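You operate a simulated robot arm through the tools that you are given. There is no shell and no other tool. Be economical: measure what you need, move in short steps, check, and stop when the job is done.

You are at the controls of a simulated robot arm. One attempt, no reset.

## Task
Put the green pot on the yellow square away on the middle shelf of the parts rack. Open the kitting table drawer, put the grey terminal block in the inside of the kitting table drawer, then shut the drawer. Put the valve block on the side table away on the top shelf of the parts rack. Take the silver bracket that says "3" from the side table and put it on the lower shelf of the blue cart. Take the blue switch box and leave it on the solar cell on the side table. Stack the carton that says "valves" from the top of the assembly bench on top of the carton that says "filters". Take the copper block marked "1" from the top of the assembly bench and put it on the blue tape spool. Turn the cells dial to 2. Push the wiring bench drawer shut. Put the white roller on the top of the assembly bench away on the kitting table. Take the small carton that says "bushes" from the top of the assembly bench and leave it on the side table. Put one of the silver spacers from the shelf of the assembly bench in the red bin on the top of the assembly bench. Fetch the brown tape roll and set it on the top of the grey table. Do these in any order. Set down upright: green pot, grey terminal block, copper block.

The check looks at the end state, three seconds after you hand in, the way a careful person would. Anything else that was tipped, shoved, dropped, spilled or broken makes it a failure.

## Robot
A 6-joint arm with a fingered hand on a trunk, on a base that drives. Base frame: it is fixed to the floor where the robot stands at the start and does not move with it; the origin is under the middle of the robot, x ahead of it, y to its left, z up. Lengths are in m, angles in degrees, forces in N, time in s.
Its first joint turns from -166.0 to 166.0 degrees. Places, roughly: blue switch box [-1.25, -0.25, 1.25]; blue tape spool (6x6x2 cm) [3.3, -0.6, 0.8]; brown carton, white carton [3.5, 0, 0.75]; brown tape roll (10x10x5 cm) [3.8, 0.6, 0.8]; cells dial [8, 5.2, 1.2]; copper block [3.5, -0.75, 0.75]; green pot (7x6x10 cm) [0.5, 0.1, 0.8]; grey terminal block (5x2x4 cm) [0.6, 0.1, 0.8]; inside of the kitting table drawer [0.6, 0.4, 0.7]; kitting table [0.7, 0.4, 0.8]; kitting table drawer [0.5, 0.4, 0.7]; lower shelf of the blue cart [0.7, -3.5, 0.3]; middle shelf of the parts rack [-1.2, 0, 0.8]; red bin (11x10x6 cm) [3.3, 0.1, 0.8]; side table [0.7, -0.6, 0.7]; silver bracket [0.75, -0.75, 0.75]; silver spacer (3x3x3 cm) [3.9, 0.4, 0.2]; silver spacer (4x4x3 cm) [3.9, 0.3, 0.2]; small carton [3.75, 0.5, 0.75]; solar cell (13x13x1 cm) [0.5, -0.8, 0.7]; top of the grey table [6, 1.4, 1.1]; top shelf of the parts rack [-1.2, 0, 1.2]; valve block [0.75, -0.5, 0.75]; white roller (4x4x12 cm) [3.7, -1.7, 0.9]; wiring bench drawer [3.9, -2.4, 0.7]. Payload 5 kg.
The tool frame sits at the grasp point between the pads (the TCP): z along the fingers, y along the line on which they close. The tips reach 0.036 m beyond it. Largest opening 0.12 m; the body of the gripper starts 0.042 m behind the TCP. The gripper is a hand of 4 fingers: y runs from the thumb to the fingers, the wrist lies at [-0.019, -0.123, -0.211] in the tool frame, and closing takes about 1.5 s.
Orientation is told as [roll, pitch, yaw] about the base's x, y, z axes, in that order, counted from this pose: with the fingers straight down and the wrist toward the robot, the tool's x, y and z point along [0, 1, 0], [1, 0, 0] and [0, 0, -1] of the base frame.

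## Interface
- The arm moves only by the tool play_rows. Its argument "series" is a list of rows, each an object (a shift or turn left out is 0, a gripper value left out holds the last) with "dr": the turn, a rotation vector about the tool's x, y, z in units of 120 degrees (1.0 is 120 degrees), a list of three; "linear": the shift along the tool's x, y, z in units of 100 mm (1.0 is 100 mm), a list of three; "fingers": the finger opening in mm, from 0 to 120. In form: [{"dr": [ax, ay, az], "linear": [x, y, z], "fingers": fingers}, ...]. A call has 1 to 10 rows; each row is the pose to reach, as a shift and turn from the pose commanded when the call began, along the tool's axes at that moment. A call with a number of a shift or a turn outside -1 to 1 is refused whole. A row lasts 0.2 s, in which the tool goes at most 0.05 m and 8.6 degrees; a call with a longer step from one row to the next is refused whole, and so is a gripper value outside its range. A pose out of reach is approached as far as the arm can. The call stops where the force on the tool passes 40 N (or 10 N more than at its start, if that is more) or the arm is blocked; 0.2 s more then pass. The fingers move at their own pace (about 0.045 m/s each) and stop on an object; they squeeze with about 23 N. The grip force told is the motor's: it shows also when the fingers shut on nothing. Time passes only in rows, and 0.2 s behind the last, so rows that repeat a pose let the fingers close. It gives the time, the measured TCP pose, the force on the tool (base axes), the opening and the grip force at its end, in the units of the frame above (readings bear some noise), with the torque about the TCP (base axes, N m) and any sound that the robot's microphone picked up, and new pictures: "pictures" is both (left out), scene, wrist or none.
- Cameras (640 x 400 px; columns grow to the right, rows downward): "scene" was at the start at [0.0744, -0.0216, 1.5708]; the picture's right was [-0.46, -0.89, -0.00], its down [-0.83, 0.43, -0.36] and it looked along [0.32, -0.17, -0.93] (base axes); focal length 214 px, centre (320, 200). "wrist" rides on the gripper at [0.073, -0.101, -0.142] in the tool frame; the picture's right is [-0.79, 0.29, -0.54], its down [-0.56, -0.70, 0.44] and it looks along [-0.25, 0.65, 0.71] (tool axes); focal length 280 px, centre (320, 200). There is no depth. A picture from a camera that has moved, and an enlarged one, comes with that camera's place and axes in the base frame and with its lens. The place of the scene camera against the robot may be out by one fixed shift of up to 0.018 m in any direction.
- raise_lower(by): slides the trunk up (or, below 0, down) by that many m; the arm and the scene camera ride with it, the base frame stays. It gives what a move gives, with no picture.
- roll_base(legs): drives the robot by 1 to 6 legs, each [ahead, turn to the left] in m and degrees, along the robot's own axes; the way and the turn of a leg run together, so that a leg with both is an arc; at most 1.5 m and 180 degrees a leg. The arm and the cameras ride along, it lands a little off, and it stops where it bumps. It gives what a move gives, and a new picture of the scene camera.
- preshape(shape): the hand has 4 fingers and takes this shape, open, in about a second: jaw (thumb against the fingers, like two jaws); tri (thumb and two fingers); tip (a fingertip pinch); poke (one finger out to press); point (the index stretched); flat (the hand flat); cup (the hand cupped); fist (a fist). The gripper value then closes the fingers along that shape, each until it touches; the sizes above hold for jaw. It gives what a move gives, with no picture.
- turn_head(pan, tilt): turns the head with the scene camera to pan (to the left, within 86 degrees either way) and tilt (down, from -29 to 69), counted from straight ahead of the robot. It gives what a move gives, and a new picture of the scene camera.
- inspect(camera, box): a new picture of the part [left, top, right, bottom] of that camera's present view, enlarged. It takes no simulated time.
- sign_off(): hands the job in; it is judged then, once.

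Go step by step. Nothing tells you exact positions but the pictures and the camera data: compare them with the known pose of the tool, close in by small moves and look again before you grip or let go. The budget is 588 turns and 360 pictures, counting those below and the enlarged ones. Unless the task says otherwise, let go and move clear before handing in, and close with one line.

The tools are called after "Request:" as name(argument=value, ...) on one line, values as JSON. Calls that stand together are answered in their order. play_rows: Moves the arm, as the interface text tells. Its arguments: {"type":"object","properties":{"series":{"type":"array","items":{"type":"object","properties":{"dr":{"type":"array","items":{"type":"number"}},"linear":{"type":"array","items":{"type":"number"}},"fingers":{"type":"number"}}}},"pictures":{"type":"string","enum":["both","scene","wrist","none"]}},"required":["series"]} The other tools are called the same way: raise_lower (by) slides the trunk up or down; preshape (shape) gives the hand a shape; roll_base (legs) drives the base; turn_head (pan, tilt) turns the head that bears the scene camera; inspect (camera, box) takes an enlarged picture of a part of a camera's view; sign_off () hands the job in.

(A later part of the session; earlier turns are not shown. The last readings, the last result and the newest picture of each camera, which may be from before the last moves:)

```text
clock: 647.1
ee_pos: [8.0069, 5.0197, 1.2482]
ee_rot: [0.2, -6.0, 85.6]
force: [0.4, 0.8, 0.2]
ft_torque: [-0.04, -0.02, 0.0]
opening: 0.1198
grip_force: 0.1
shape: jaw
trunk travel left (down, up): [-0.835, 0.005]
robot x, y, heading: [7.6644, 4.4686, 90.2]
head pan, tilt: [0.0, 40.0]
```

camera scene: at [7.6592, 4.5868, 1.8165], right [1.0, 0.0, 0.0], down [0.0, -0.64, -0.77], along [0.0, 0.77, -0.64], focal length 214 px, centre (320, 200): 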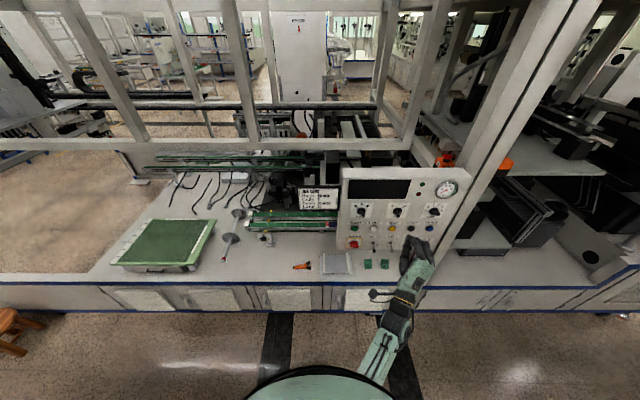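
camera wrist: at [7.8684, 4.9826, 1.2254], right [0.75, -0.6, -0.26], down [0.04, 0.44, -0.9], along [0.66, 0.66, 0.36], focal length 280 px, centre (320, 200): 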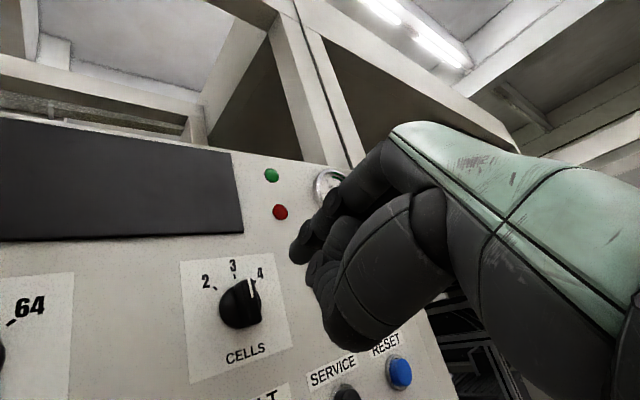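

Request:
play_rows(series=[{"linear": [0.3, 0, 0], "dr": [0.025, 0, -0.02]}, {"linear": [0.6, 0, 0], "dr": [0.05, 0, -0.038]}, {"linear": [1.0, 0, 0], "dr": [0.05, 0, -0.038]}, {"linear": [1.0, 0, 0], "dr": [0.05, 0, -0.038]}], pictures="none")

Request:
roll_base(legs=[[0, 86], [1.5, 0], [1.5, 0], [0, 94]])

Request:
roll_base(legs=[[1.5, 0], [1.5, 0], [0.25, 0], [0, -90], [0.5, 0], [0, 90]])

```text
clock: 648.1
ee_pos: [7.9077, 5.0285, 1.2483]
ee_rot: [-0.1, 0.0, 90.1]
force: [0.3, 1.2, 0.7]
ft_torque: [0.01, 0.07, 0.01]
opening: 0.1203
grip_force: 0.2
shape: jaw
trunk travel left (down, up): [-0.835, 0.005]
robot x, y, heading: [7.6641, 4.4655, 90.2]
head pan, tilt: [0.0, 40.0]
```

```text
clock: 670.0
ee_pos: [4.4832, 4.0884, 1.2486]
ee_rot: [-0.1, 0.0, -88.2]
force: [0.0, -0.4, 0.3]
ft_torque: [0.02, -0.02, 0.03]
opening: 0.12
grip_force: 0.0
shape: jaw
trunk travel left (down, up): [-0.835, 0.005]
robot x, y, heading: [4.7098, 4.6567, -88.1]
head pan, tilt: [0.0, 40.0]
camera scene: at [4.7068, 4.5484, 1.8166], right [-1.0, -0.03, 0.0], down [-0.02, 0.64, -0.77], along [0.03, -0.77, -0.64], focal length 214 px, centre (320, 200)
```

scene: 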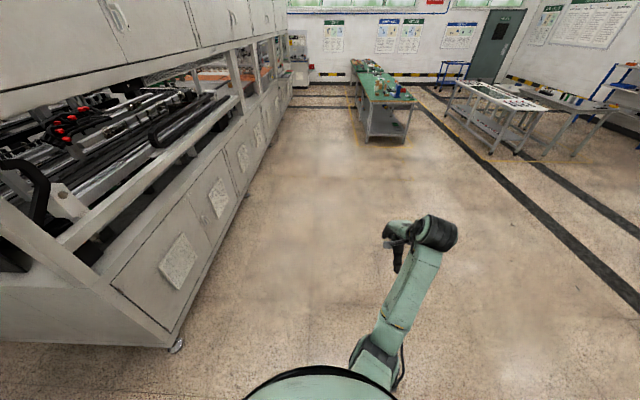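

```text
clock: 696.0
ee_pos: [4.0273, 0.8532, 1.248]
ee_rot: [-0.1, 0.0, -87.8]
force: [0.7, -0.2, 0.1]
ft_torque: [-0.01, -0.01, 0.01]
opening: 0.12
grip_force: 0.1
shape: jaw
trunk travel left (down, up): [-0.835, 0.005]
robot x, y, heading: [4.2462, 1.4213, -87.7]
head pan, tilt: [0.0, 40.0]
camera scene: at [4.2463, 1.3145, 1.8166], right [-1.0, -0.04, 0.0], down [-0.03, 0.64, -0.77], along [0.03, -0.77, -0.64], focal length 214 px, centre (320, 200)
```

scene: 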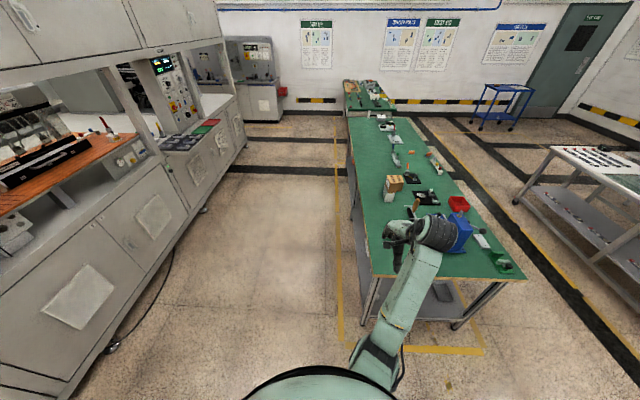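

Request:
roll_base(legs=[[-0.15, 0], [0, -92.3], [0.2, 0], [0, 90]])

Request:
raise_lower(by=-0.4)

Request:
raise_lower(by=-0.35)

Request:
turn_head(pan=0, tilt=35)

```text
clock: 706.3
ee_pos: [3.778, 1.029, 1.2488]
ee_rot: [-0.1, 0.1, -92.5]
force: [0.5, 1.0, -0.1]
ft_torque: [-0.01, 0.0, 0.0]
opening: 0.1199
grip_force: 0.0
shape: jaw
trunk travel left (down, up): [-0.835, 0.005]
robot x, y, heading: [4.0412, 1.5808, -92.2]
head pan, tilt: [0.0, 40.0]
camera scene: at [4.0342, 1.47, 1.8166], right [-1.0, 0.04, 0.0], down [0.03, 0.64, -0.77], along [-0.03, -0.77, -0.64], focal length 214 px, centre (320, 200)
```

scene: 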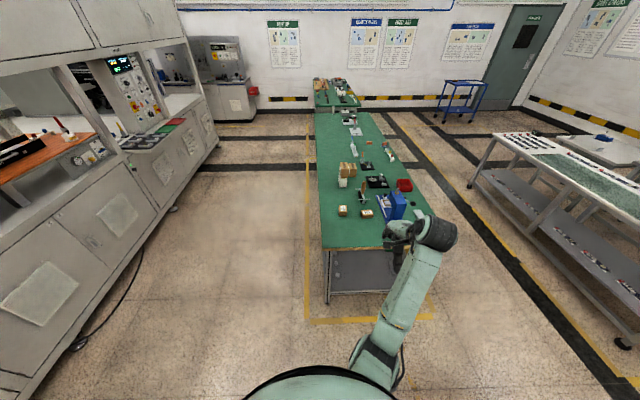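

```text
clock: 710.1
ee_pos: [3.7776, 1.0273, 0.8488]
ee_rot: [-0.1, 0.0, -92.5]
force: [-0.3, -0.3, 0.2]
ft_torque: [-0.03, 0.02, 0.01]
opening: 0.12
grip_force: 0.0
shape: jaw
trunk travel left (down, up): [-0.435, 0.405]
robot x, y, heading: [4.0444, 1.5781, -92.5]
head pan, tilt: [0.0, 40.0]
```

```text
clock: 713.6
ee_pos: [3.777, 1.0289, 0.4992]
ee_rot: [-0.1, 0.0, -92.5]
force: [0.3, 1.2, 0.0]
ft_torque: [0.01, 0.02, -0.02]
opening: 0.1197
grip_force: 0.1
shape: jaw
trunk travel left (down, up): [-0.085, 0.755]
robot x, y, heading: [4.0455, 1.5822, -92.5]
head pan, tilt: [0.0, 40.0]
```

```text
clock: 714.2
ee_pos: [3.7778, 1.0283, 0.4984]
ee_rot: [0.0, 0.0, -92.5]
force: [-0.4, -0.2, -1.6]
ft_torque: [0.01, 0.0, 0.02]
opening: 0.12
grip_force: 0.0
shape: jaw
trunk travel left (down, up): [-0.085, 0.755]
robot x, y, heading: [4.0445, 1.5814, -92.2]
head pan, tilt: [0.0, 35.0]
camera scene: at [4.0343, 1.4669, 1.0741], right [-1.0, 0.04, 0.0], down [0.02, 0.57, -0.82], along [-0.04, -0.82, -0.57], focal length 214 px, centre (320, 200)
```

scene: 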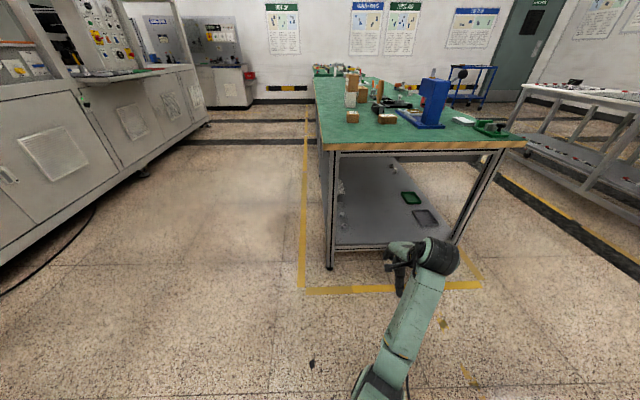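

Request:
inspect(camera="scene", box=[310, 150, 470, 250])

Request:
inspect(camera="wrist", box=[0, 0, 640, 400])

```text
4.00 times, centred on (390, 200) of scene
camera zoom: at [4.0343, 1.4669, 1.0741], right [-1.0, 0.04, 0.0], down [0.02, 0.57, -0.82], along [-0.04, -0.82, -0.57], focal length 858 px, centre (40, 200)
```

zoom: 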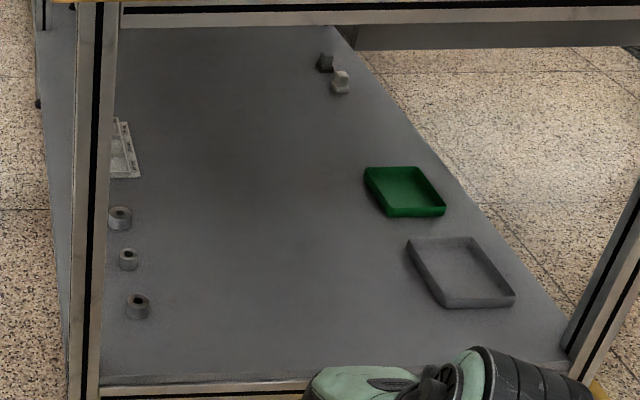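

```text
1.00 times, centred on (320, 200) of wrist
camera zoom: at [3.854, 1.1272, 0.6424], right [-0.8, -0.25, 0.54], down [-0.53, 0.72, -0.44], along [-0.28, -0.64, -0.71], focal length 280 px, centre (320, 200)
```

zoom: 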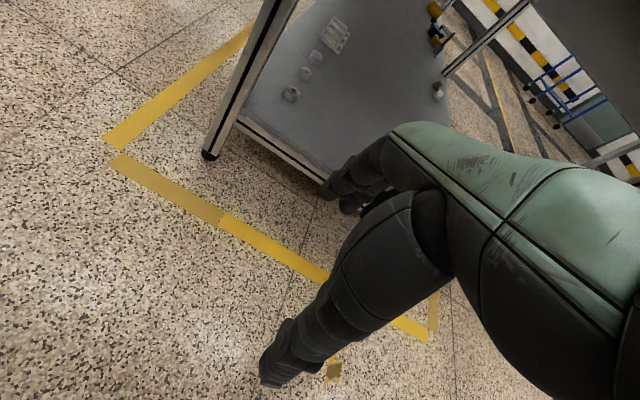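

Request:
inspect(camera="scene", box=[330, 195, 362, 235])

```text
10.00 times, centred on (346, 215) of scene
camera zoom: at [4.0343, 1.4669, 1.0741], right [-1.0, 0.04, 0.0], down [0.02, 0.57, -0.82], along [-0.04, -0.82, -0.57], focal length 2145 px, centre (60, 50)
```

zoom: 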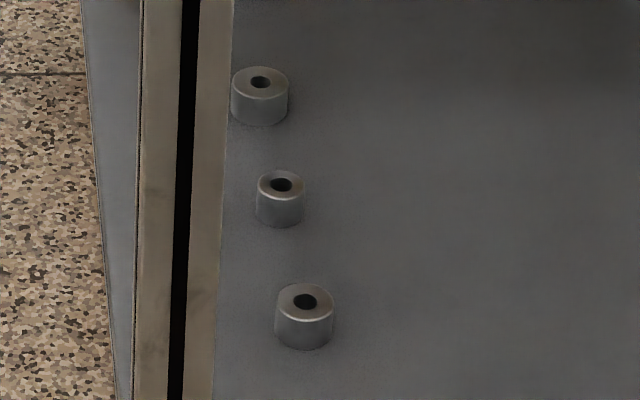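

All three rings are silver spacers; I'll take the nearest at about (3.837, 0.497). Lower the hand and drive in from the bench's end.

Request:
play_rows(series=[{"linear": [0.2, 0, 0.3], "fingers": 80}, {"linear": [0.4, 0, 0.6], "fingers": 80}, {"linear": [0.6, 0, 0.9], "fingers": 80}, {"linear": [0.6, 0, 1.0], "fingers": 80}, {"linear": [0.6, 0, 1.0], "fingers": 80}], pictures="none")

Request:
raise_lower(by=-0.07)

Request:
roll_base(legs=[[0.42, 2]])

Request:
inspect(camera="wrist", box=[0, 0, 640, 400])

```text
clock: 715.4
ee_pos: [3.8363, 1.026, 0.3984]
ee_rot: [-0.1, 0.0, -92.5]
force: [0.3, 1.2, 0.9]
ft_torque: [0.03, -0.01, 0.01]
opening: 0.0805
grip_force: 0.1
shape: jaw
trunk travel left (down, up): [-0.085, 0.755]
robot x, y, heading: [4.0423, 1.5737, -92.6]
head pan, tilt: [0.0, 35.0]
```

```text
clock: 716.5
ee_pos: [3.8357, 1.0266, 0.3289]
ee_rot: [-0.1, -0.1, -92.5]
force: [-0.6, 0.0, -0.8]
ft_torque: [0.0, -0.01, 0.01]
opening: 0.0804
grip_force: 0.0
shape: jaw
trunk travel left (down, up): [-0.015, 0.825]
robot x, y, heading: [4.0458, 1.5817, -92.8]
head pan, tilt: [0.0, 35.0]
```

```text
clock: 719.1
ee_pos: [3.8471, 0.603, 0.3282]
ee_rot: [-0.1, 0.0, -90.3]
force: [-0.7, 0.6, -0.4]
ft_torque: [0.01, -0.01, 0.01]
opening: 0.0802
grip_force: 0.0
shape: jaw
trunk travel left (down, up): [-0.015, 0.825]
robot x, y, heading: [4.0333, 1.1598, -90.3]
head pan, tilt: [0.0, 35.0]
camera scene: at [4.0287, 1.0511, 1.0042], right [-1.0, 0.01, 0.0], down [0.0, 0.57, -0.82], along [0.0, -0.82, -0.57], focal length 214 px, centre (320, 200)
```

scene: 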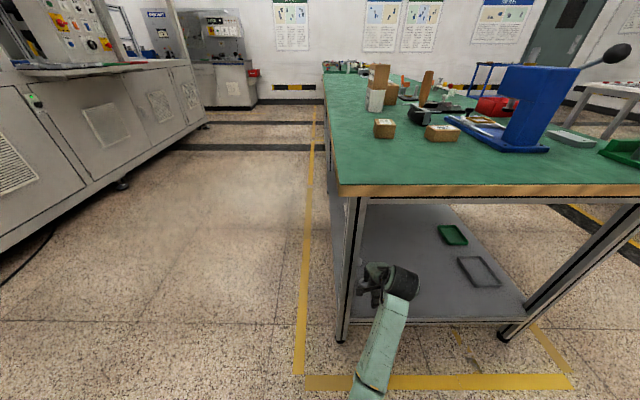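

```text
1.00 times, centred on (320, 200) of wrist
camera zoom: at [3.9204, 0.7049, 0.4723], right [-0.79, -0.28, 0.54], down [-0.56, 0.7, -0.44], along [-0.26, -0.65, -0.71], focal length 280 px, centre (320, 200)
```

zoom: 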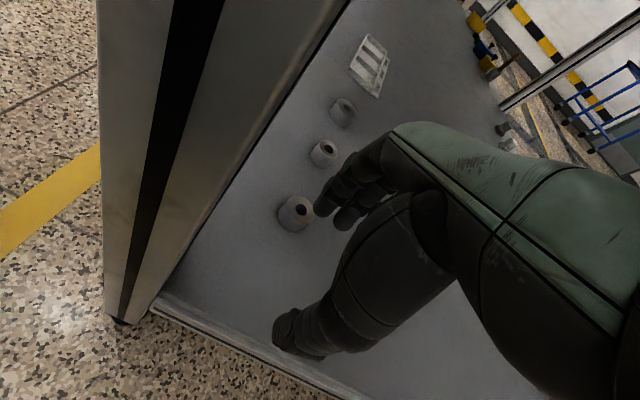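

Request:
play_rows(series=[{"linear": [0, 0.3, 0]}, {"linear": [0, 0.6, 0]}, {"linear": [0, 0.9, 0]}, {"linear": [0, 0.9, 0.2]}, {"linear": [0, 0.9, 0.3]}, {"linear": [0, 0.9, 0.3]}], pictures="wrist")

Request:
inspect(camera="wrist", box=[220, 200, 380, 300])

```text
clock: 719.7
ee_pos: [3.8475, 0.5533, 0.3264]
ee_rot: [0.2, 0.3, -88.8]
force: [0.0, 8.3, 1.1]
ft_torque: [-1.14, -0.1, 0.63]
opening: 0.0805
grip_force: 0.2
shape: jaw
out of reach, approached as far as the arm can: row 3
trunk travel left (down, up): [-0.015, 0.825]
robot x, y, heading: [4.0312, 1.1649, -90.3]
head pan, tilt: [0.0, 35.0]
stopped in row 3: the force on the tool passed its limit (the readings are from after the stop); the commanded pose is now the measured one
camera wrist: at [3.9172, 0.6563, 0.4717], right [-0.78, -0.31, 0.54], down [-0.57, 0.69, -0.44], along [-0.24, -0.66, -0.72], focal length 280 px, centre (320, 200)
```

wrist: 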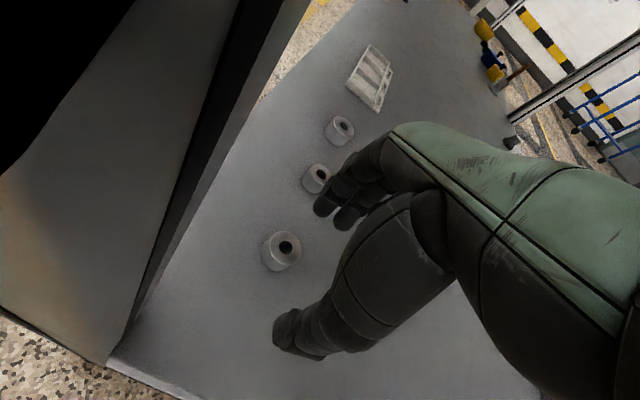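

```text
4.00 times, centred on (300, 250) of wrist
camera zoom: at [3.9172, 0.6563, 0.4717], right [-0.78, -0.31, 0.54], down [-0.57, 0.69, -0.44], along [-0.24, -0.66, -0.72], focal length 1122 px, centre (400, 0)
```

zoom: 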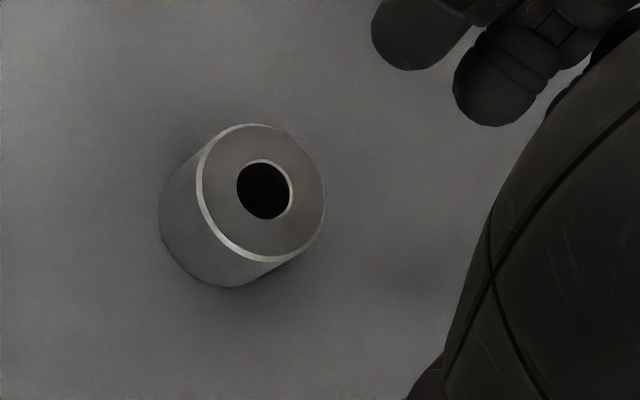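

The wrist camera mount bumped the bench leg. I'll back out and take the spacer from the bench's far side instead.

Request:
roll_base(legs=[[-0.35, 0], [0, 90], [0.87, 0], [0, -90], [1.2, 0], [0, -90]])

Request:
turn_head(pan=-10, tilt=35)

Request:
inspect(camera="scene", box=[240, 140, 480, 290])

```text
clock: 743.3
ee_pos: [4.3207, 0.4891, 0.3272]
ee_rot: [0.2, 0.1, -175.7]
force: [0.1, 0.0, 0.1]
ft_torque: [-0.02, -0.01, 0.02]
opening: 0.0803
grip_force: 0.1
shape: jaw
trunk travel left (down, up): [-0.015, 0.825]
robot x, y, heading: [4.9462, 0.3353, -177.4]
head pan, tilt: [0.0, 35.0]
camera scene: at [4.8189, 0.3352, 1.0042], right [-0.05, 1.0, 0.0], down [0.57, 0.03, -0.82], along [-0.82, -0.04, -0.57], focal length 214 px, centre (320, 200)
```

scene: 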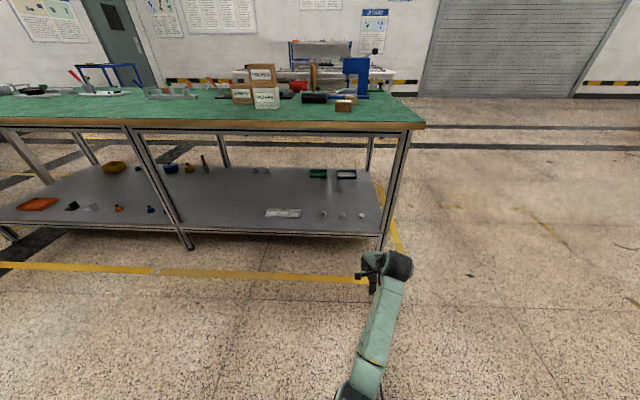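

```text
clock: 744.0
ee_pos: [4.3211, 0.4885, 0.3255]
ee_rot: [0.1, 0.3, -175.8]
force: [0.2, 0.4, 0.2]
ft_torque: [-0.03, 0.0, 0.03]
opening: 0.0803
grip_force: 0.1
shape: jaw
trunk travel left (down, up): [-0.015, 0.825]
robot x, y, heading: [4.9416, 0.335, -177.3]
head pan, tilt: [-10.0, 35.0]
camera scene: at [4.8194, 0.3505, 1.0042], right [0.12, 0.99, 0.0], down [0.57, -0.07, -0.82], along [-0.81, 0.1, -0.57], focal length 214 px, centre (320, 200)
```

scene: 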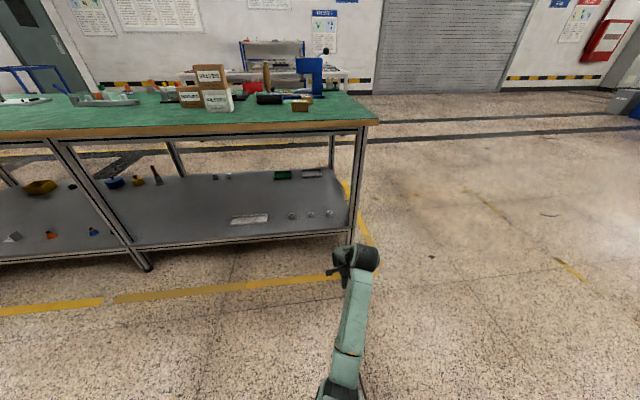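

```text
2.67 times, centred on (360, 215) of scene
camera zoom: at [4.8194, 0.3505, 1.0042], right [0.12, 0.99, 0.0], down [0.57, -0.07, -0.82], along [-0.81, 0.1, -0.57], focal length 572 px, centre (213, 160)
```

zoom: 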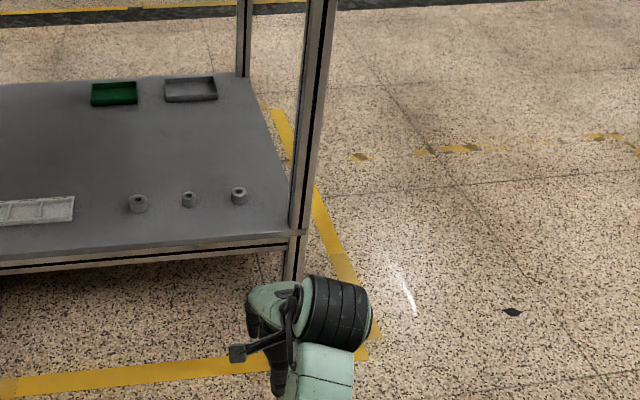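

Request:
roll_base(legs=[[0.4, -2.5]])

Request:
inspect(camera="wrist", box=[0, 0, 640, 400])

```text
clock: 746.5
ee_pos: [3.9311, 0.506, 0.3262]
ee_rot: [0.2, 0.2, -178.3]
force: [-0.3, -0.4, 0.7]
ft_torque: [-0.02, -0.01, 0.01]
opening: 0.0803
grip_force: 0.1
shape: jaw
trunk travel left (down, up): [-0.015, 0.825]
robot x, y, heading: [4.5459, 0.3229, -179.5]
head pan, tilt: [-10.0, 35.0]
camera scene: at [4.4241, 0.345, 1.0042], right [0.17, 0.99, 0.0], down [0.57, -0.1, -0.82], along [-0.81, 0.14, -0.57], focal length 214 px, centre (320, 200)
```

scene: 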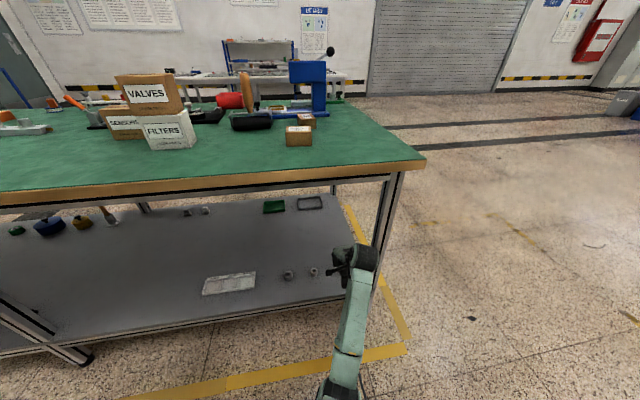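

```text
1.00 times, centred on (320, 200) of wrist
camera zoom: at [4.0344, 0.438, 0.4716], right [-0.31, 0.78, 0.54], down [0.69, 0.58, -0.44], along [-0.66, 0.23, -0.72], focal length 280 px, centre (320, 200)
```

zoom: 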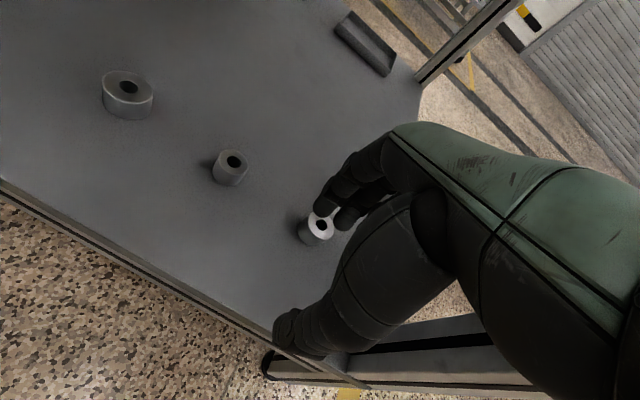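

Request:
play_rows(series=[{"linear": [-0.1, 0.3, 0]}, {"linear": [-0.18, 0.6, 0]}, {"linear": [-0.18, 0.78, 0.1]}, {"linear": [-0.18, 0.78, 0.3]}, {"linear": [-0.18, 0.78, 0.4]}, {"linear": [-0.18, 0.78, 0.4]}], pictures="wrist")

Request:
inspect(camera="wrist", box=[220, 180, 380, 280])

```text
clock: 747.9
ee_pos: [3.8546, 0.5235, 0.2882]
ee_rot: [0.6, 0.1, -177.9]
force: [-0.4, 0.4, -0.7]
ft_torque: [0.0, 0.02, -0.03]
opening: 0.0799
grip_force: 0.2
shape: jaw
trunk travel left (down, up): [-0.015, 0.825]
robot x, y, heading: [4.5432, 0.327, -179.7]
head pan, tilt: [-10.0, 35.0]
camera wrist: at [3.957, 0.4557, 0.4319], right [-0.32, 0.78, 0.53], down [0.68, 0.58, -0.45], along [-0.66, 0.22, -0.72], focal length 280 px, centre (320, 200)
```

wrist: 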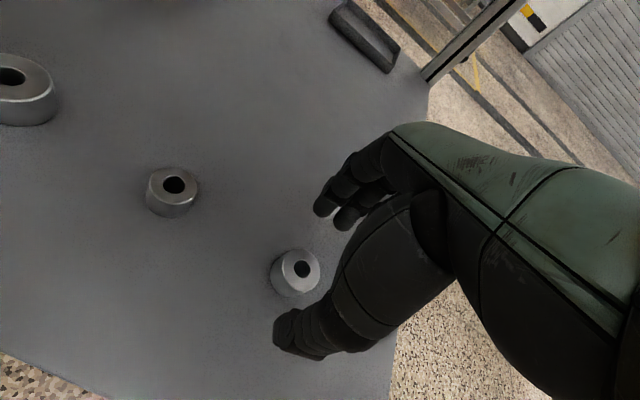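

```text
4.00 times, centred on (300, 230) of wrist
camera zoom: at [3.957, 0.4557, 0.4319], right [-0.32, 0.78, 0.53], down [0.68, 0.58, -0.45], along [-0.66, 0.22, -0.72], focal length 1122 px, centre (400, 80)
```

zoom: 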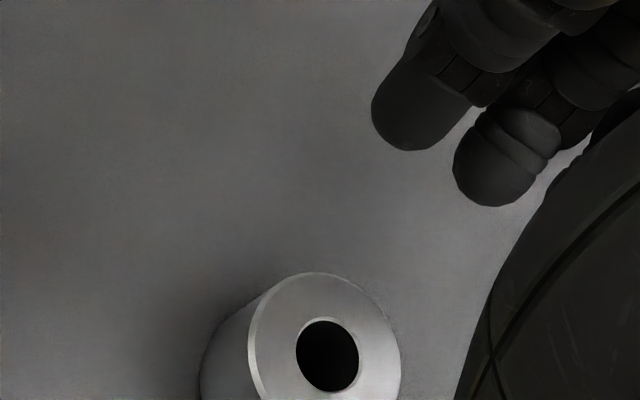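

Request:
play_rows(series=[{"linear": [-0.06, 0.13, 0.1]}, {"linear": [-0.06, 0.13, 0.25]}, {"linear": [-0.06, 0.13, 0.4]}, {"linear": [-0.06, 0.13, 0.45]}, {"linear": [-0.06, 0.13, 0.45]}], pictures="wrist")

```text
clock: 748.9
ee_pos: [3.8351, 0.5291, 0.2557]
ee_rot: [-0.1, -1.2, -178.2]
force: [0.9, -0.4, 17.1]
ft_torque: [-0.12, -1.12, -0.07]
opening: 0.0819
grip_force: 0.0
shape: jaw
trunk travel left (down, up): [-0.015, 0.825]
robot x, y, heading: [4.5456, 0.3229, -179.7]
head pan, tilt: [-10.0, 35.0]
stopped in row 4: the force on the tool passed its limit (the readings are from after the stop); the commanded pose is now the measured one
camera wrist: at [3.9407, 0.4608, 0.3984], right [-0.3, 0.78, 0.55], down [0.67, 0.58, -0.46], along [-0.68, 0.23, -0.7], focal length 280 px, centre (320, 200)
```

wrist: 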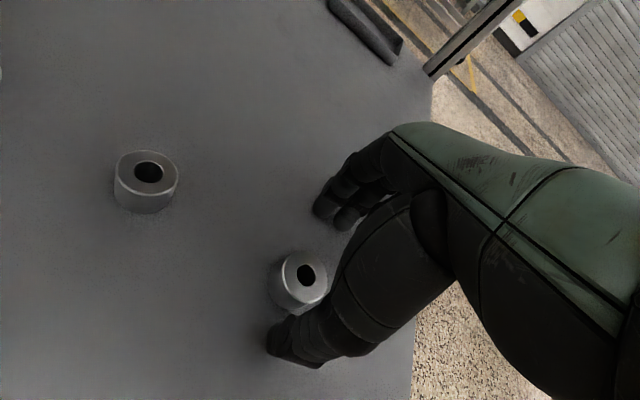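

Request:
play_rows(series=[{"linear": [0, 0, -0.1]}, {"linear": [0.02, -0.15, -0.1], "dr": [0.01, 0, 0]}, {"linear": [0.02, -0.15, -0.06], "dr": [0.01, 0, 0]}, {"linear": [0.02, -0.15, -0.06], "dr": [0.01, 0, 0]}], pictures="wrist")

Request:
inspect(camera="wrist", box=[220, 180, 380, 280])

```text
clock: 749.9
ee_pos: [3.8507, 0.5273, 0.258]
ee_rot: [0.3, 0.2, -178.1]
force: [-0.9, -0.6, 2.4]
ft_torque: [0.0, 0.14, 0.0]
opening: 0.0799
grip_force: 0.0
shape: jaw
trunk travel left (down, up): [-0.015, 0.825]
robot x, y, heading: [4.546, 0.3275, -179.7]
head pan, tilt: [-10.0, 35.0]
camera wrist: at [3.9536, 0.4599, 0.4022], right [-0.32, 0.78, 0.54], down [0.68, 0.58, -0.44], along [-0.66, 0.23, -0.72], focal length 280 px, centre (320, 200)
```

wrist: 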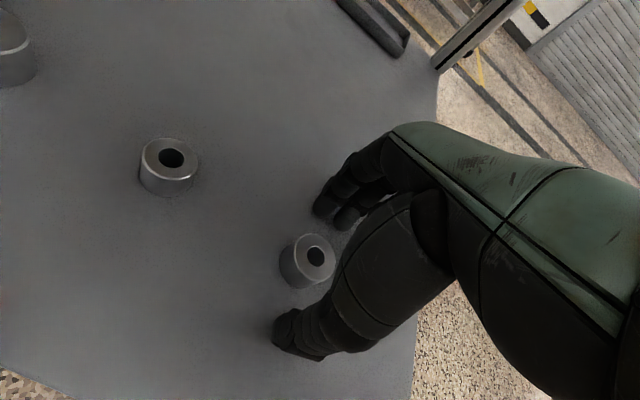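

```text
4.00 times, centred on (300, 230) of wrist
camera zoom: at [3.9536, 0.4599, 0.4022], right [-0.32, 0.78, 0.54], down [0.68, 0.58, -0.44], along [-0.66, 0.23, -0.72], focal length 1122 px, centre (400, 80)
```

zoom: 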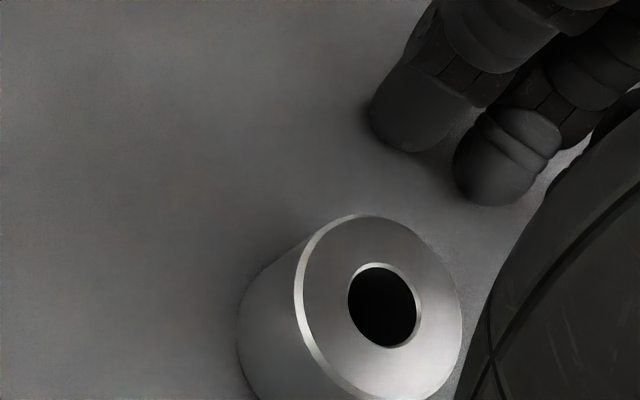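

Request:
play_rows(series=[{"linear": [0, 0, -0.03], "fingers": 15}, {"linear": [0, 0, -0.03], "fingers": 15}, {"linear": [0, 0, -0.03], "fingers": 15}, {"linear": [0, 0, -0.03], "fingers": 15}, {"linear": [0, 0, -0.03], "fingers": 15}, {"linear": [0, 0, -0.03], "fingers": 15}], pictures="none")

Request:
play_rows(series=[{"linear": [0, 0, -0.2]}, {"linear": [0, 0, -0.4]}, {"linear": [0, 0, -0.7]}, {"linear": [0, 0, -0.7]}], pictures="wrist")

```text
clock: 751.3
ee_pos: [3.8519, 0.5265, 0.26]
ee_rot: [0.4, 0.3, -178.1]
force: [0.1, 0.0, 0.3]
ft_torque: [0.0, -0.01, 0.02]
opening: 0.0237
grip_force: 23.5
shape: jaw
trunk travel left (down, up): [-0.015, 0.825]
robot x, y, heading: [4.5454, 0.3274, -179.7]
head pan, tilt: [-10.0, 35.0]
```

```text
clock: 752.3
ee_pos: [3.8498, 0.5286, 0.3308]
ee_rot: [0.5, 0.2, -177.9]
force: [-0.4, 0.2, -0.9]
ft_torque: [0.0, 0.0, 0.0]
opening: 0.0236
grip_force: 23.1
shape: jaw
trunk travel left (down, up): [-0.015, 0.825]
robot x, y, heading: [4.5435, 0.3255, -179.9]
head pan, tilt: [-10.0, 35.0]
camera wrist: at [3.9539, 0.4612, 0.4752], right [-0.32, 0.78, 0.53], down [0.68, 0.58, -0.45], along [-0.66, 0.22, -0.72], focal length 280 px, centre (320, 200)
```

wrist: 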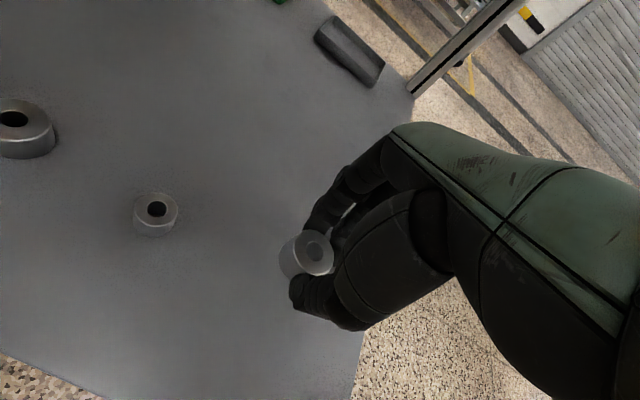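

Request:
roll_base(legs=[[-0.42, 0]])

Request:
raise_lower(by=0.4)

Request:
raise_lower(by=0.4)

Request:
roll_base(legs=[[0, -90], [1.0, 0], [0, 90], [1.5, 0], [0.95, 0]])

Request:
roll_base(legs=[[0, 90], [1.02, 0], [0, 90]])

```text
clock: 754.8
ee_pos: [4.2648, 0.528, 0.3308]
ee_rot: [0.5, 0.2, -177.9]
force: [0.5, 0.8, -0.5]
ft_torque: [-0.03, 0.02, 0.04]
opening: 0.0238
grip_force: 23.2
shape: jaw
trunk travel left (down, up): [-0.015, 0.825]
robot x, y, heading: [4.9594, 0.3258, -179.6]
head pan, tilt: [-10.0, 35.0]
camera scene: at [4.838, 0.3471, 1.0042], right [0.17, 0.99, 0.0], down [0.57, -0.1, -0.82], along [-0.81, 0.14, -0.57], focal length 214 px, centre (320, 200)
```

scene: 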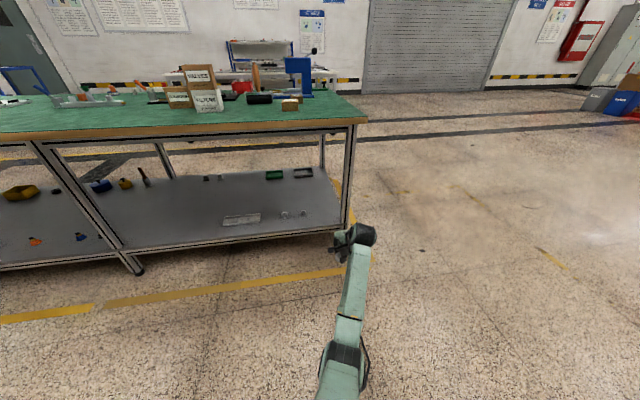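

```text
clock: 758.7
ee_pos: [4.2647, 0.5296, 0.7299]
ee_rot: [0.4, 0.1, -177.8]
force: [0.4, 0.5, -1.2]
ft_torque: [0.01, -0.06, -0.01]
opening: 0.0241
grip_force: 23.6
shape: jaw
trunk travel left (down, up): [-0.415, 0.425]
robot x, y, heading: [4.9595, 0.3299, -179.6]
head pan, tilt: [-10.0, 35.0]
```

```text
clock: 762.5
ee_pos: [4.2648, 0.5288, 1.1298]
ee_rot: [0.5, 0.2, -177.8]
force: [-0.9, -0.8, 0.2]
ft_torque: [-0.02, 0.01, 0.01]
opening: 0.0239
grip_force: 23.0
shape: jaw
trunk travel left (down, up): [-0.815, 0.025]
robot x, y, heading: [4.9604, 0.323, -179.9]
head pan, tilt: [-10.0, 35.0]
```

```text
clock: 786.9
ee_pos: [1.7735, 1.4774, 1.129]
ee_rot: [0.5, 0.2, -177.5]
force: [-0.1, -0.4, -0.9]
ft_torque: [0.03, 0.03, 0.0]
opening: 0.0234
grip_force: 22.5
shape: jaw
trunk travel left (down, up): [-0.815, 0.025]
robot x, y, heading: [2.4705, 1.281, -179.3]
head pan, tilt: [-10.0, 35.0]
camera scene: at [2.3488, 1.2986, 1.8042], right [0.16, 0.99, 0.0], down [0.57, -0.09, -0.82], along [-0.81, 0.13, -0.57], focal length 214 px, centre (320, 200)
```

scene: 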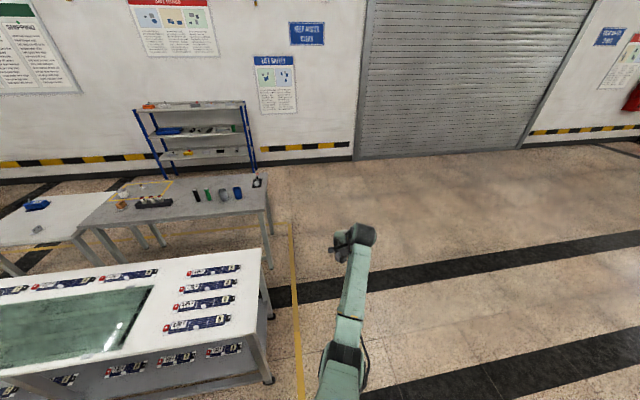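

```text
clock: 799.7
ee_pos: [3.1455, 0.0526, 1.1295]
ee_rot: [0.4, 0.2, 0.7]
force: [0.5, -0.3, -0.4]
ft_torque: [-0.02, 0.02, -0.02]
opening: 0.0231
grip_force: 22.5
shape: jaw
trunk travel left (down, up): [-0.815, 0.025]
robot x, y, heading: [2.4565, 0.2763, -1.4]
head pan, tilt: [-10.0, 35.0]
camera scene: at [2.5674, 0.2601, 1.8041], right [-0.19, -0.98, 0.0], down [-0.56, 0.11, -0.82], along [0.8, -0.16, -0.57], focal length 214 px, centre (320, 200)
```

scene: 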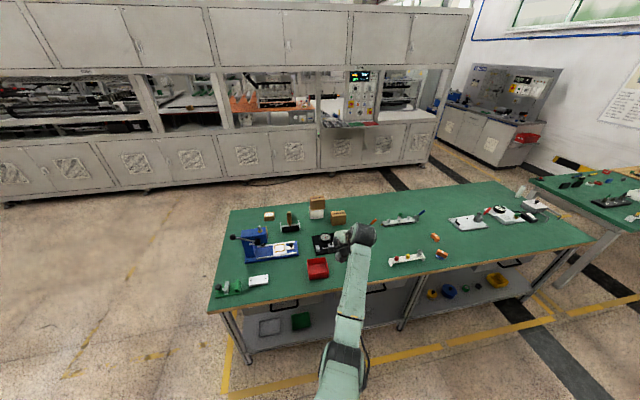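

Request:
play_rows(series=[{"linear": [0.3, 0.3, 0]}, {"linear": [0.6, 0.6, 0]}, {"linear": [0.66, 0.9, 0]}, {"linear": [0.66, 1.0, 0.3]}, {"linear": [0.66, 1.0, 0.7]}, {"linear": [0.66, 1.0, 1.0]}, {"linear": [0.66, 1.0, 1.0]}], pictures="none")

Request:
roll_base(legs=[[0.06, 1]])

Request:
inspect(camera="wrist", box=[0, 0, 640, 400])

```text
clock: 801.3
ee_pos: [3.246, 0.1067, 1.0237]
ee_rot: [2.4, -0.8, 2.0]
force: [-0.6, -0.6, -0.5]
ft_torque: [0.02, 0.03, 0.04]
opening: 0.0231
grip_force: 22.7
shape: jaw
out of reach, approached as far as the arm can: row 1, 2, 3, 4, 5, 6, 7
trunk travel left (down, up): [-0.815, 0.025]
robot x, y, heading: [2.4565, 0.2715, -1.2]
head pan, tilt: [-10.0, 35.0]
```

```text
clock: 802.3
ee_pos: [3.3035, 0.1181, 1.0285]
ee_rot: [2.3, -1.0, 2.9]
force: [-0.9, -0.9, 0.0]
ft_torque: [-0.02, -0.05, -0.03]
opening: 0.023
grip_force: 22.9
shape: jaw
trunk travel left (down, up): [-0.815, 0.025]
robot x, y, heading: [2.5159, 0.2715, -0.2]
head pan, tilt: [-10.0, 35.0]
camera scene: at [2.6177, 0.2615, 1.8048], right [-0.18, -0.98, 0.0], down [-0.56, 0.1, -0.82], along [0.81, -0.15, -0.57], focal length 214 px, centre (320, 200)
```

scene: 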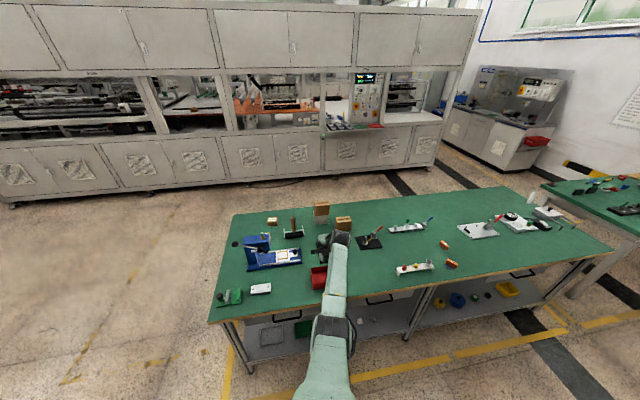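

```text
1.00 times, centred on (320, 200) of wrist
camera zoom: at [3.1957, 0.1805, 1.1734], right [0.32, -0.8, 0.52], down [-0.66, -0.58, -0.48], along [0.68, -0.19, -0.71], focal length 280 px, centre (320, 200)
```

zoom: 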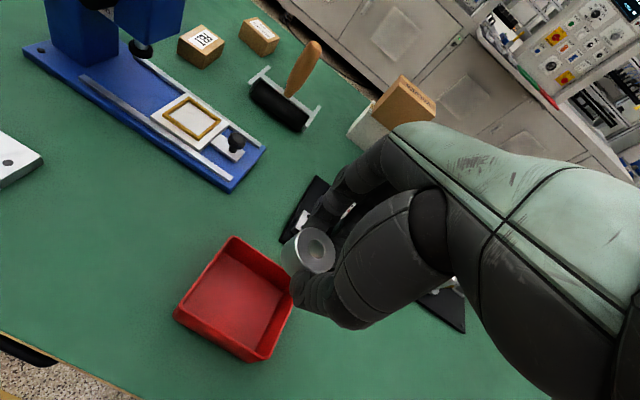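

Request:
play_rows(series=[{"linear": [0, -0.3, 0], "dr": [0, 0.017, 0]}, {"linear": [0.05, -0.6, 0], "dr": [0, 0.017, 0]}, {"linear": [0.15, -0.85, 0], "dr": [0, 0.017, 0.02]}, {"linear": [0.15, -0.85, 0], "dr": [0, 0.017, 0.02]}], pictures="none")

Request:
roll_base(legs=[[0.1, 0]])

Request:
inspect(camera="wrist", box=[0, 0, 640, 400])

```text
clock: 803.3
ee_pos: [3.2217, 0.1298, 1.0241]
ee_rot: [4.4, -0.6, 0.4]
force: [-0.3, -0.2, -1.4]
ft_torque: [0.01, -0.04, 0.03]
opening: 0.0232
grip_force: 22.6
shape: jaw
trunk travel left (down, up): [-0.815, 0.025]
robot x, y, heading: [2.5163, 0.2696, -0.4]
head pan, tilt: [-10.0, 35.0]
```

```text
clock: 804.5
ee_pos: [3.3227, 0.1287, 1.0231]
ee_rot: [4.5, -0.4, 0.4]
force: [-0.1, 0.0, -0.2]
ft_torque: [-0.04, -0.02, 0.0]
opening: 0.0232
grip_force: 23.2
shape: jaw
trunk travel left (down, up): [-0.815, 0.025]
robot x, y, heading: [2.6154, 0.2715, -0.1]
head pan, tilt: [-10.0, 35.0]
camera scene: at [2.7261, 0.261, 1.8042], right [-0.18, -0.98, 0.0], down [-0.56, 0.1, -0.82], along [0.81, -0.15, -0.57], focal length 214 px, centre (320, 200)
```

scene: 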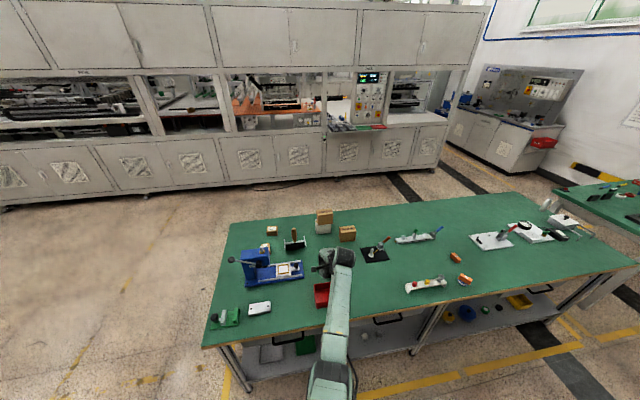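

```text
1.00 times, centred on (320, 200) of wrist
camera zoom: at [3.2185, 0.1905, 1.1718], right [0.29, -0.83, 0.48], down [-0.69, -0.53, -0.49], along [0.66, -0.19, -0.72], focal length 280 px, centre (320, 200)
```

zoom: 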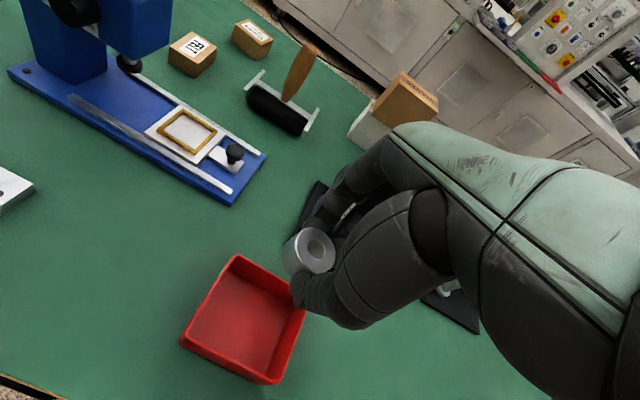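

Request:
play_rows(series=[{"linear": [0, -0.12, 0.2], "dr": [0, -0.037, 0]}, {"linear": [0, -0.12, 0.5], "dr": [0, -0.037, 0]}, {"linear": [0, -0.12, 0.8], "dr": [0, -0.037, 0]}, {"linear": [0, -0.12, 0.8], "dr": [0, -0.037, 0]}], pictures="wrist")

```text
clock: 805.5
ee_pos: [3.3072, 0.122, 0.9403]
ee_rot: [1.0, -1.3, 1.2]
force: [-0.1, 0.0, -0.4]
ft_torque: [0.0, -0.02, -0.02]
opening: 0.0229
grip_force: 22.5
shape: jaw
out of reach, approached as far as the arm can: row 1, 2, 3, 4
trunk travel left (down, up): [-0.815, 0.025]
robot x, y, heading: [2.6152, 0.2752, -0.3]
head pan, tilt: [-10.0, 35.0]
camera wrist: at [3.2004, 0.1904, 1.0827], right [0.29, -0.79, 0.53], down [-0.68, -0.57, -0.47], along [0.67, -0.22, -0.7], focal length 280 px, centre (320, 200)
```

wrist: 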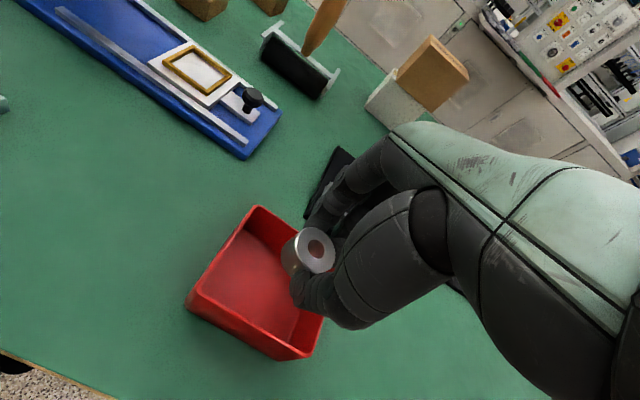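

Request:
play_rows(series=[{"linear": [0.1, -0.1, 0.1]}, {"linear": [0.1, -0.1, 0.3]}, {"linear": [0.1, -0.1, 0.5]}, {"linear": [0.1, -0.1, 0.65]}, {"linear": [0.1, -0.1, 0.65]}], pictures="wrist")

```text
clock: 806.7
ee_pos: [3.2993, 0.1311, 0.8731]
ee_rot: [0.1, -0.8, 0.6]
force: [1.3, -0.2, 0.6]
ft_torque: [0.04, 0.01, 0.02]
opening: 0.0233
grip_force: 22.5
shape: jaw
out of reach, approached as far as the arm can: row 1, 2
trunk travel left (down, up): [-0.815, 0.025]
robot x, y, heading: [2.6175, 0.2723, 0.0]
head pan, tilt: [-10.0, 35.0]
camera wrist: at [3.1954, 0.2032, 1.016], right [0.29, -0.79, 0.54], down [-0.69, -0.57, -0.45], along [0.66, -0.24, -0.71], focal length 280 px, centre (320, 200)
```

wrist: 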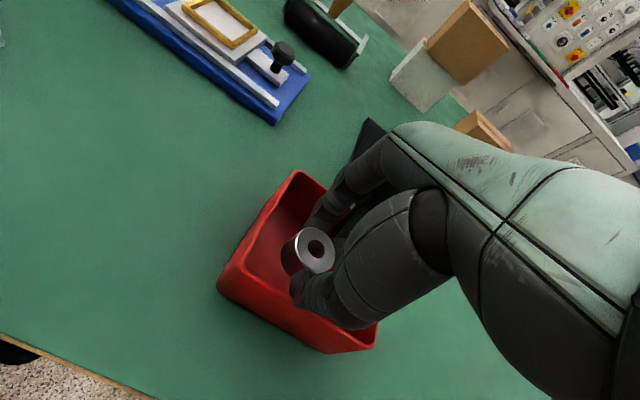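

Request:
play_rows(series=[{"linear": [0, 0, 0.08]}, {"linear": [0, 0, 0.14]}, {"linear": [0, 0, 0.14], "fingers": 42}, {"linear": [0, 0, 0.14], "fingers": 42}, {"linear": [0, 0, 0.14], "fingers": 42}, {"linear": [0, 0, 0.14], "fingers": 42}], pictures="none")

Request:
play_rows(series=[{"linear": [0, 0, -0.2]}, {"linear": [0, 0, -0.5]}, {"linear": [0, 0, -0.9]}, {"linear": [0, 0, -1]}], pictures="wrist")

```text
clock: 808.1
ee_pos: [3.3, 0.1324, 0.8608]
ee_rot: [-0.1, -0.8, 0.4]
force: [1.3, -0.9, 7.3]
ft_torque: [-0.08, -0.27, -0.14]
opening: 0.0331
grip_force: 0.0
shape: jaw
trunk travel left (down, up): [-0.815, 0.025]
robot x, y, heading: [2.6147, 0.2696, -0.4]
head pan, tilt: [-10.0, 35.0]
```

```text
clock: 809.1
ee_pos: [3.2972, 0.1212, 0.9582]
ee_rot: [1.2, -1.2, 1.3]
force: [-0.4, 0.6, -0.1]
ft_torque: [-0.02, 0.0, -0.02]
opening: 0.0419
grip_force: 0.1
shape: jaw
out of reach, approached as far as the arm can: row 2, 3, 4
trunk travel left (down, up): [-0.815, 0.025]
robot x, y, heading: [2.6145, 0.2742, 0.0]
head pan, tilt: [-10.0, 35.0]
camera wrist: at [3.1901, 0.1888, 1.0998], right [0.3, -0.79, 0.53], down [-0.68, -0.57, -0.47], along [0.67, -0.22, -0.71], focal length 280 px, centre (320, 200)
```

wrist: 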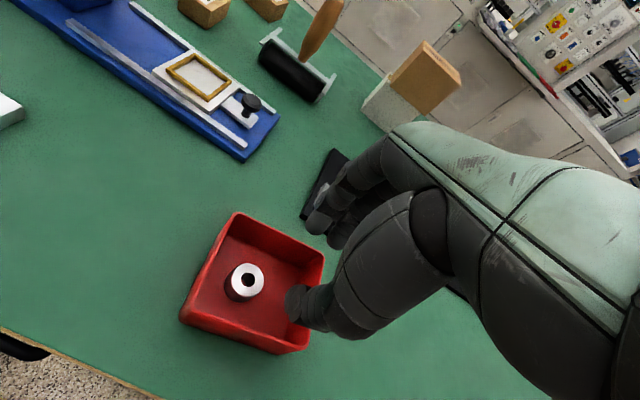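

Spacer is in the red bin. Now fetch the BUSHES carton from the bench's left end.

Request:
roll_base(legs=[[-0.15, 0], [0, 90], [1.12, 0], [0, -90], [1.5, 0], [0.08, 0]])

Request:
roll_base(legs=[[0, -90], [0.3, 0]])

Request:
inspect(camera="wrist", box=[0, 0, 640, 400])

```text
clock: 831.2
ee_pos: [4.6965, 1.4497, 0.9578]
ee_rot: [1.1, -1.3, 7.5]
force: [0.2, -0.6, 0.5]
ft_torque: [0.03, 0.01, -0.01]
opening: 0.0419
grip_force: 0.1
shape: jaw
trunk travel left (down, up): [-0.815, 0.025]
robot x, y, heading: [4.0002, 1.5271, 6.1]
head pan, tilt: [-10.0, 35.0]
camera scene: at [4.1128, 1.5276, 1.8043], right [-0.07, -1.0, 0.0], down [-0.57, 0.04, -0.82], along [0.82, -0.06, -0.57], focal length 214 px, centre (320, 200)
```

scene: 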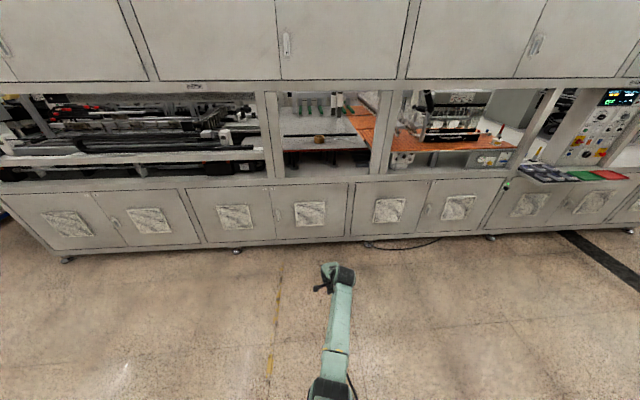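

```text
clock: 837.1
ee_pos: [3.9561, 0.5299, 0.9573]
ee_rot: [1.2, -1.2, -82.5]
force: [-0.3, 0.2, 0.5]
ft_torque: [0.0, 0.0, 0.0]
opening: 0.0419
grip_force: 0.0
shape: jaw
trunk travel left (down, up): [-0.815, 0.025]
robot x, y, heading: [4.0332, 1.2292, -84.0]
head pan, tilt: [-10.0, 35.0]
camera scene: at [4.0251, 1.1109, 1.8043], right [-1.0, 0.07, 0.0], down [0.04, 0.57, -0.82], along [-0.06, -0.82, -0.57], focal length 214 px, centre (320, 200)
```

scene: 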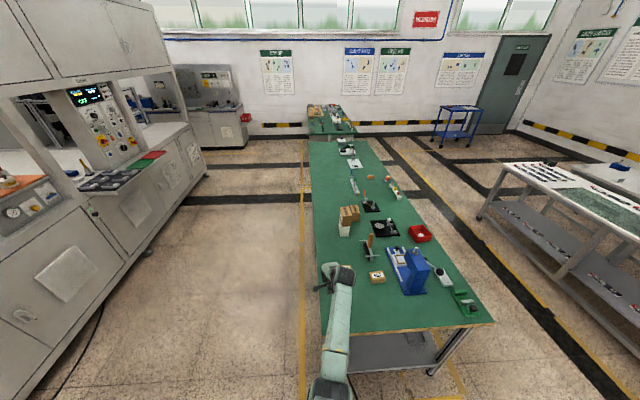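

```text
1.00 times, centred on (320, 200) of wrist
camera zoom: at [4.0107, 0.6435, 1.0999], right [-0.76, -0.38, 0.53], down [-0.64, 0.61, -0.47], along [-0.15, -0.69, -0.71], focal length 280 px, centre (320, 200)
```

zoom: 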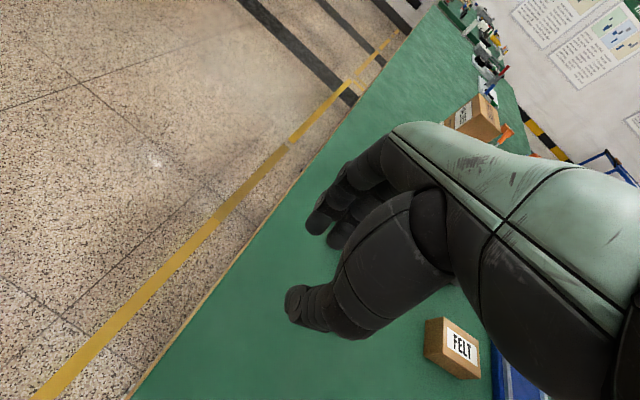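

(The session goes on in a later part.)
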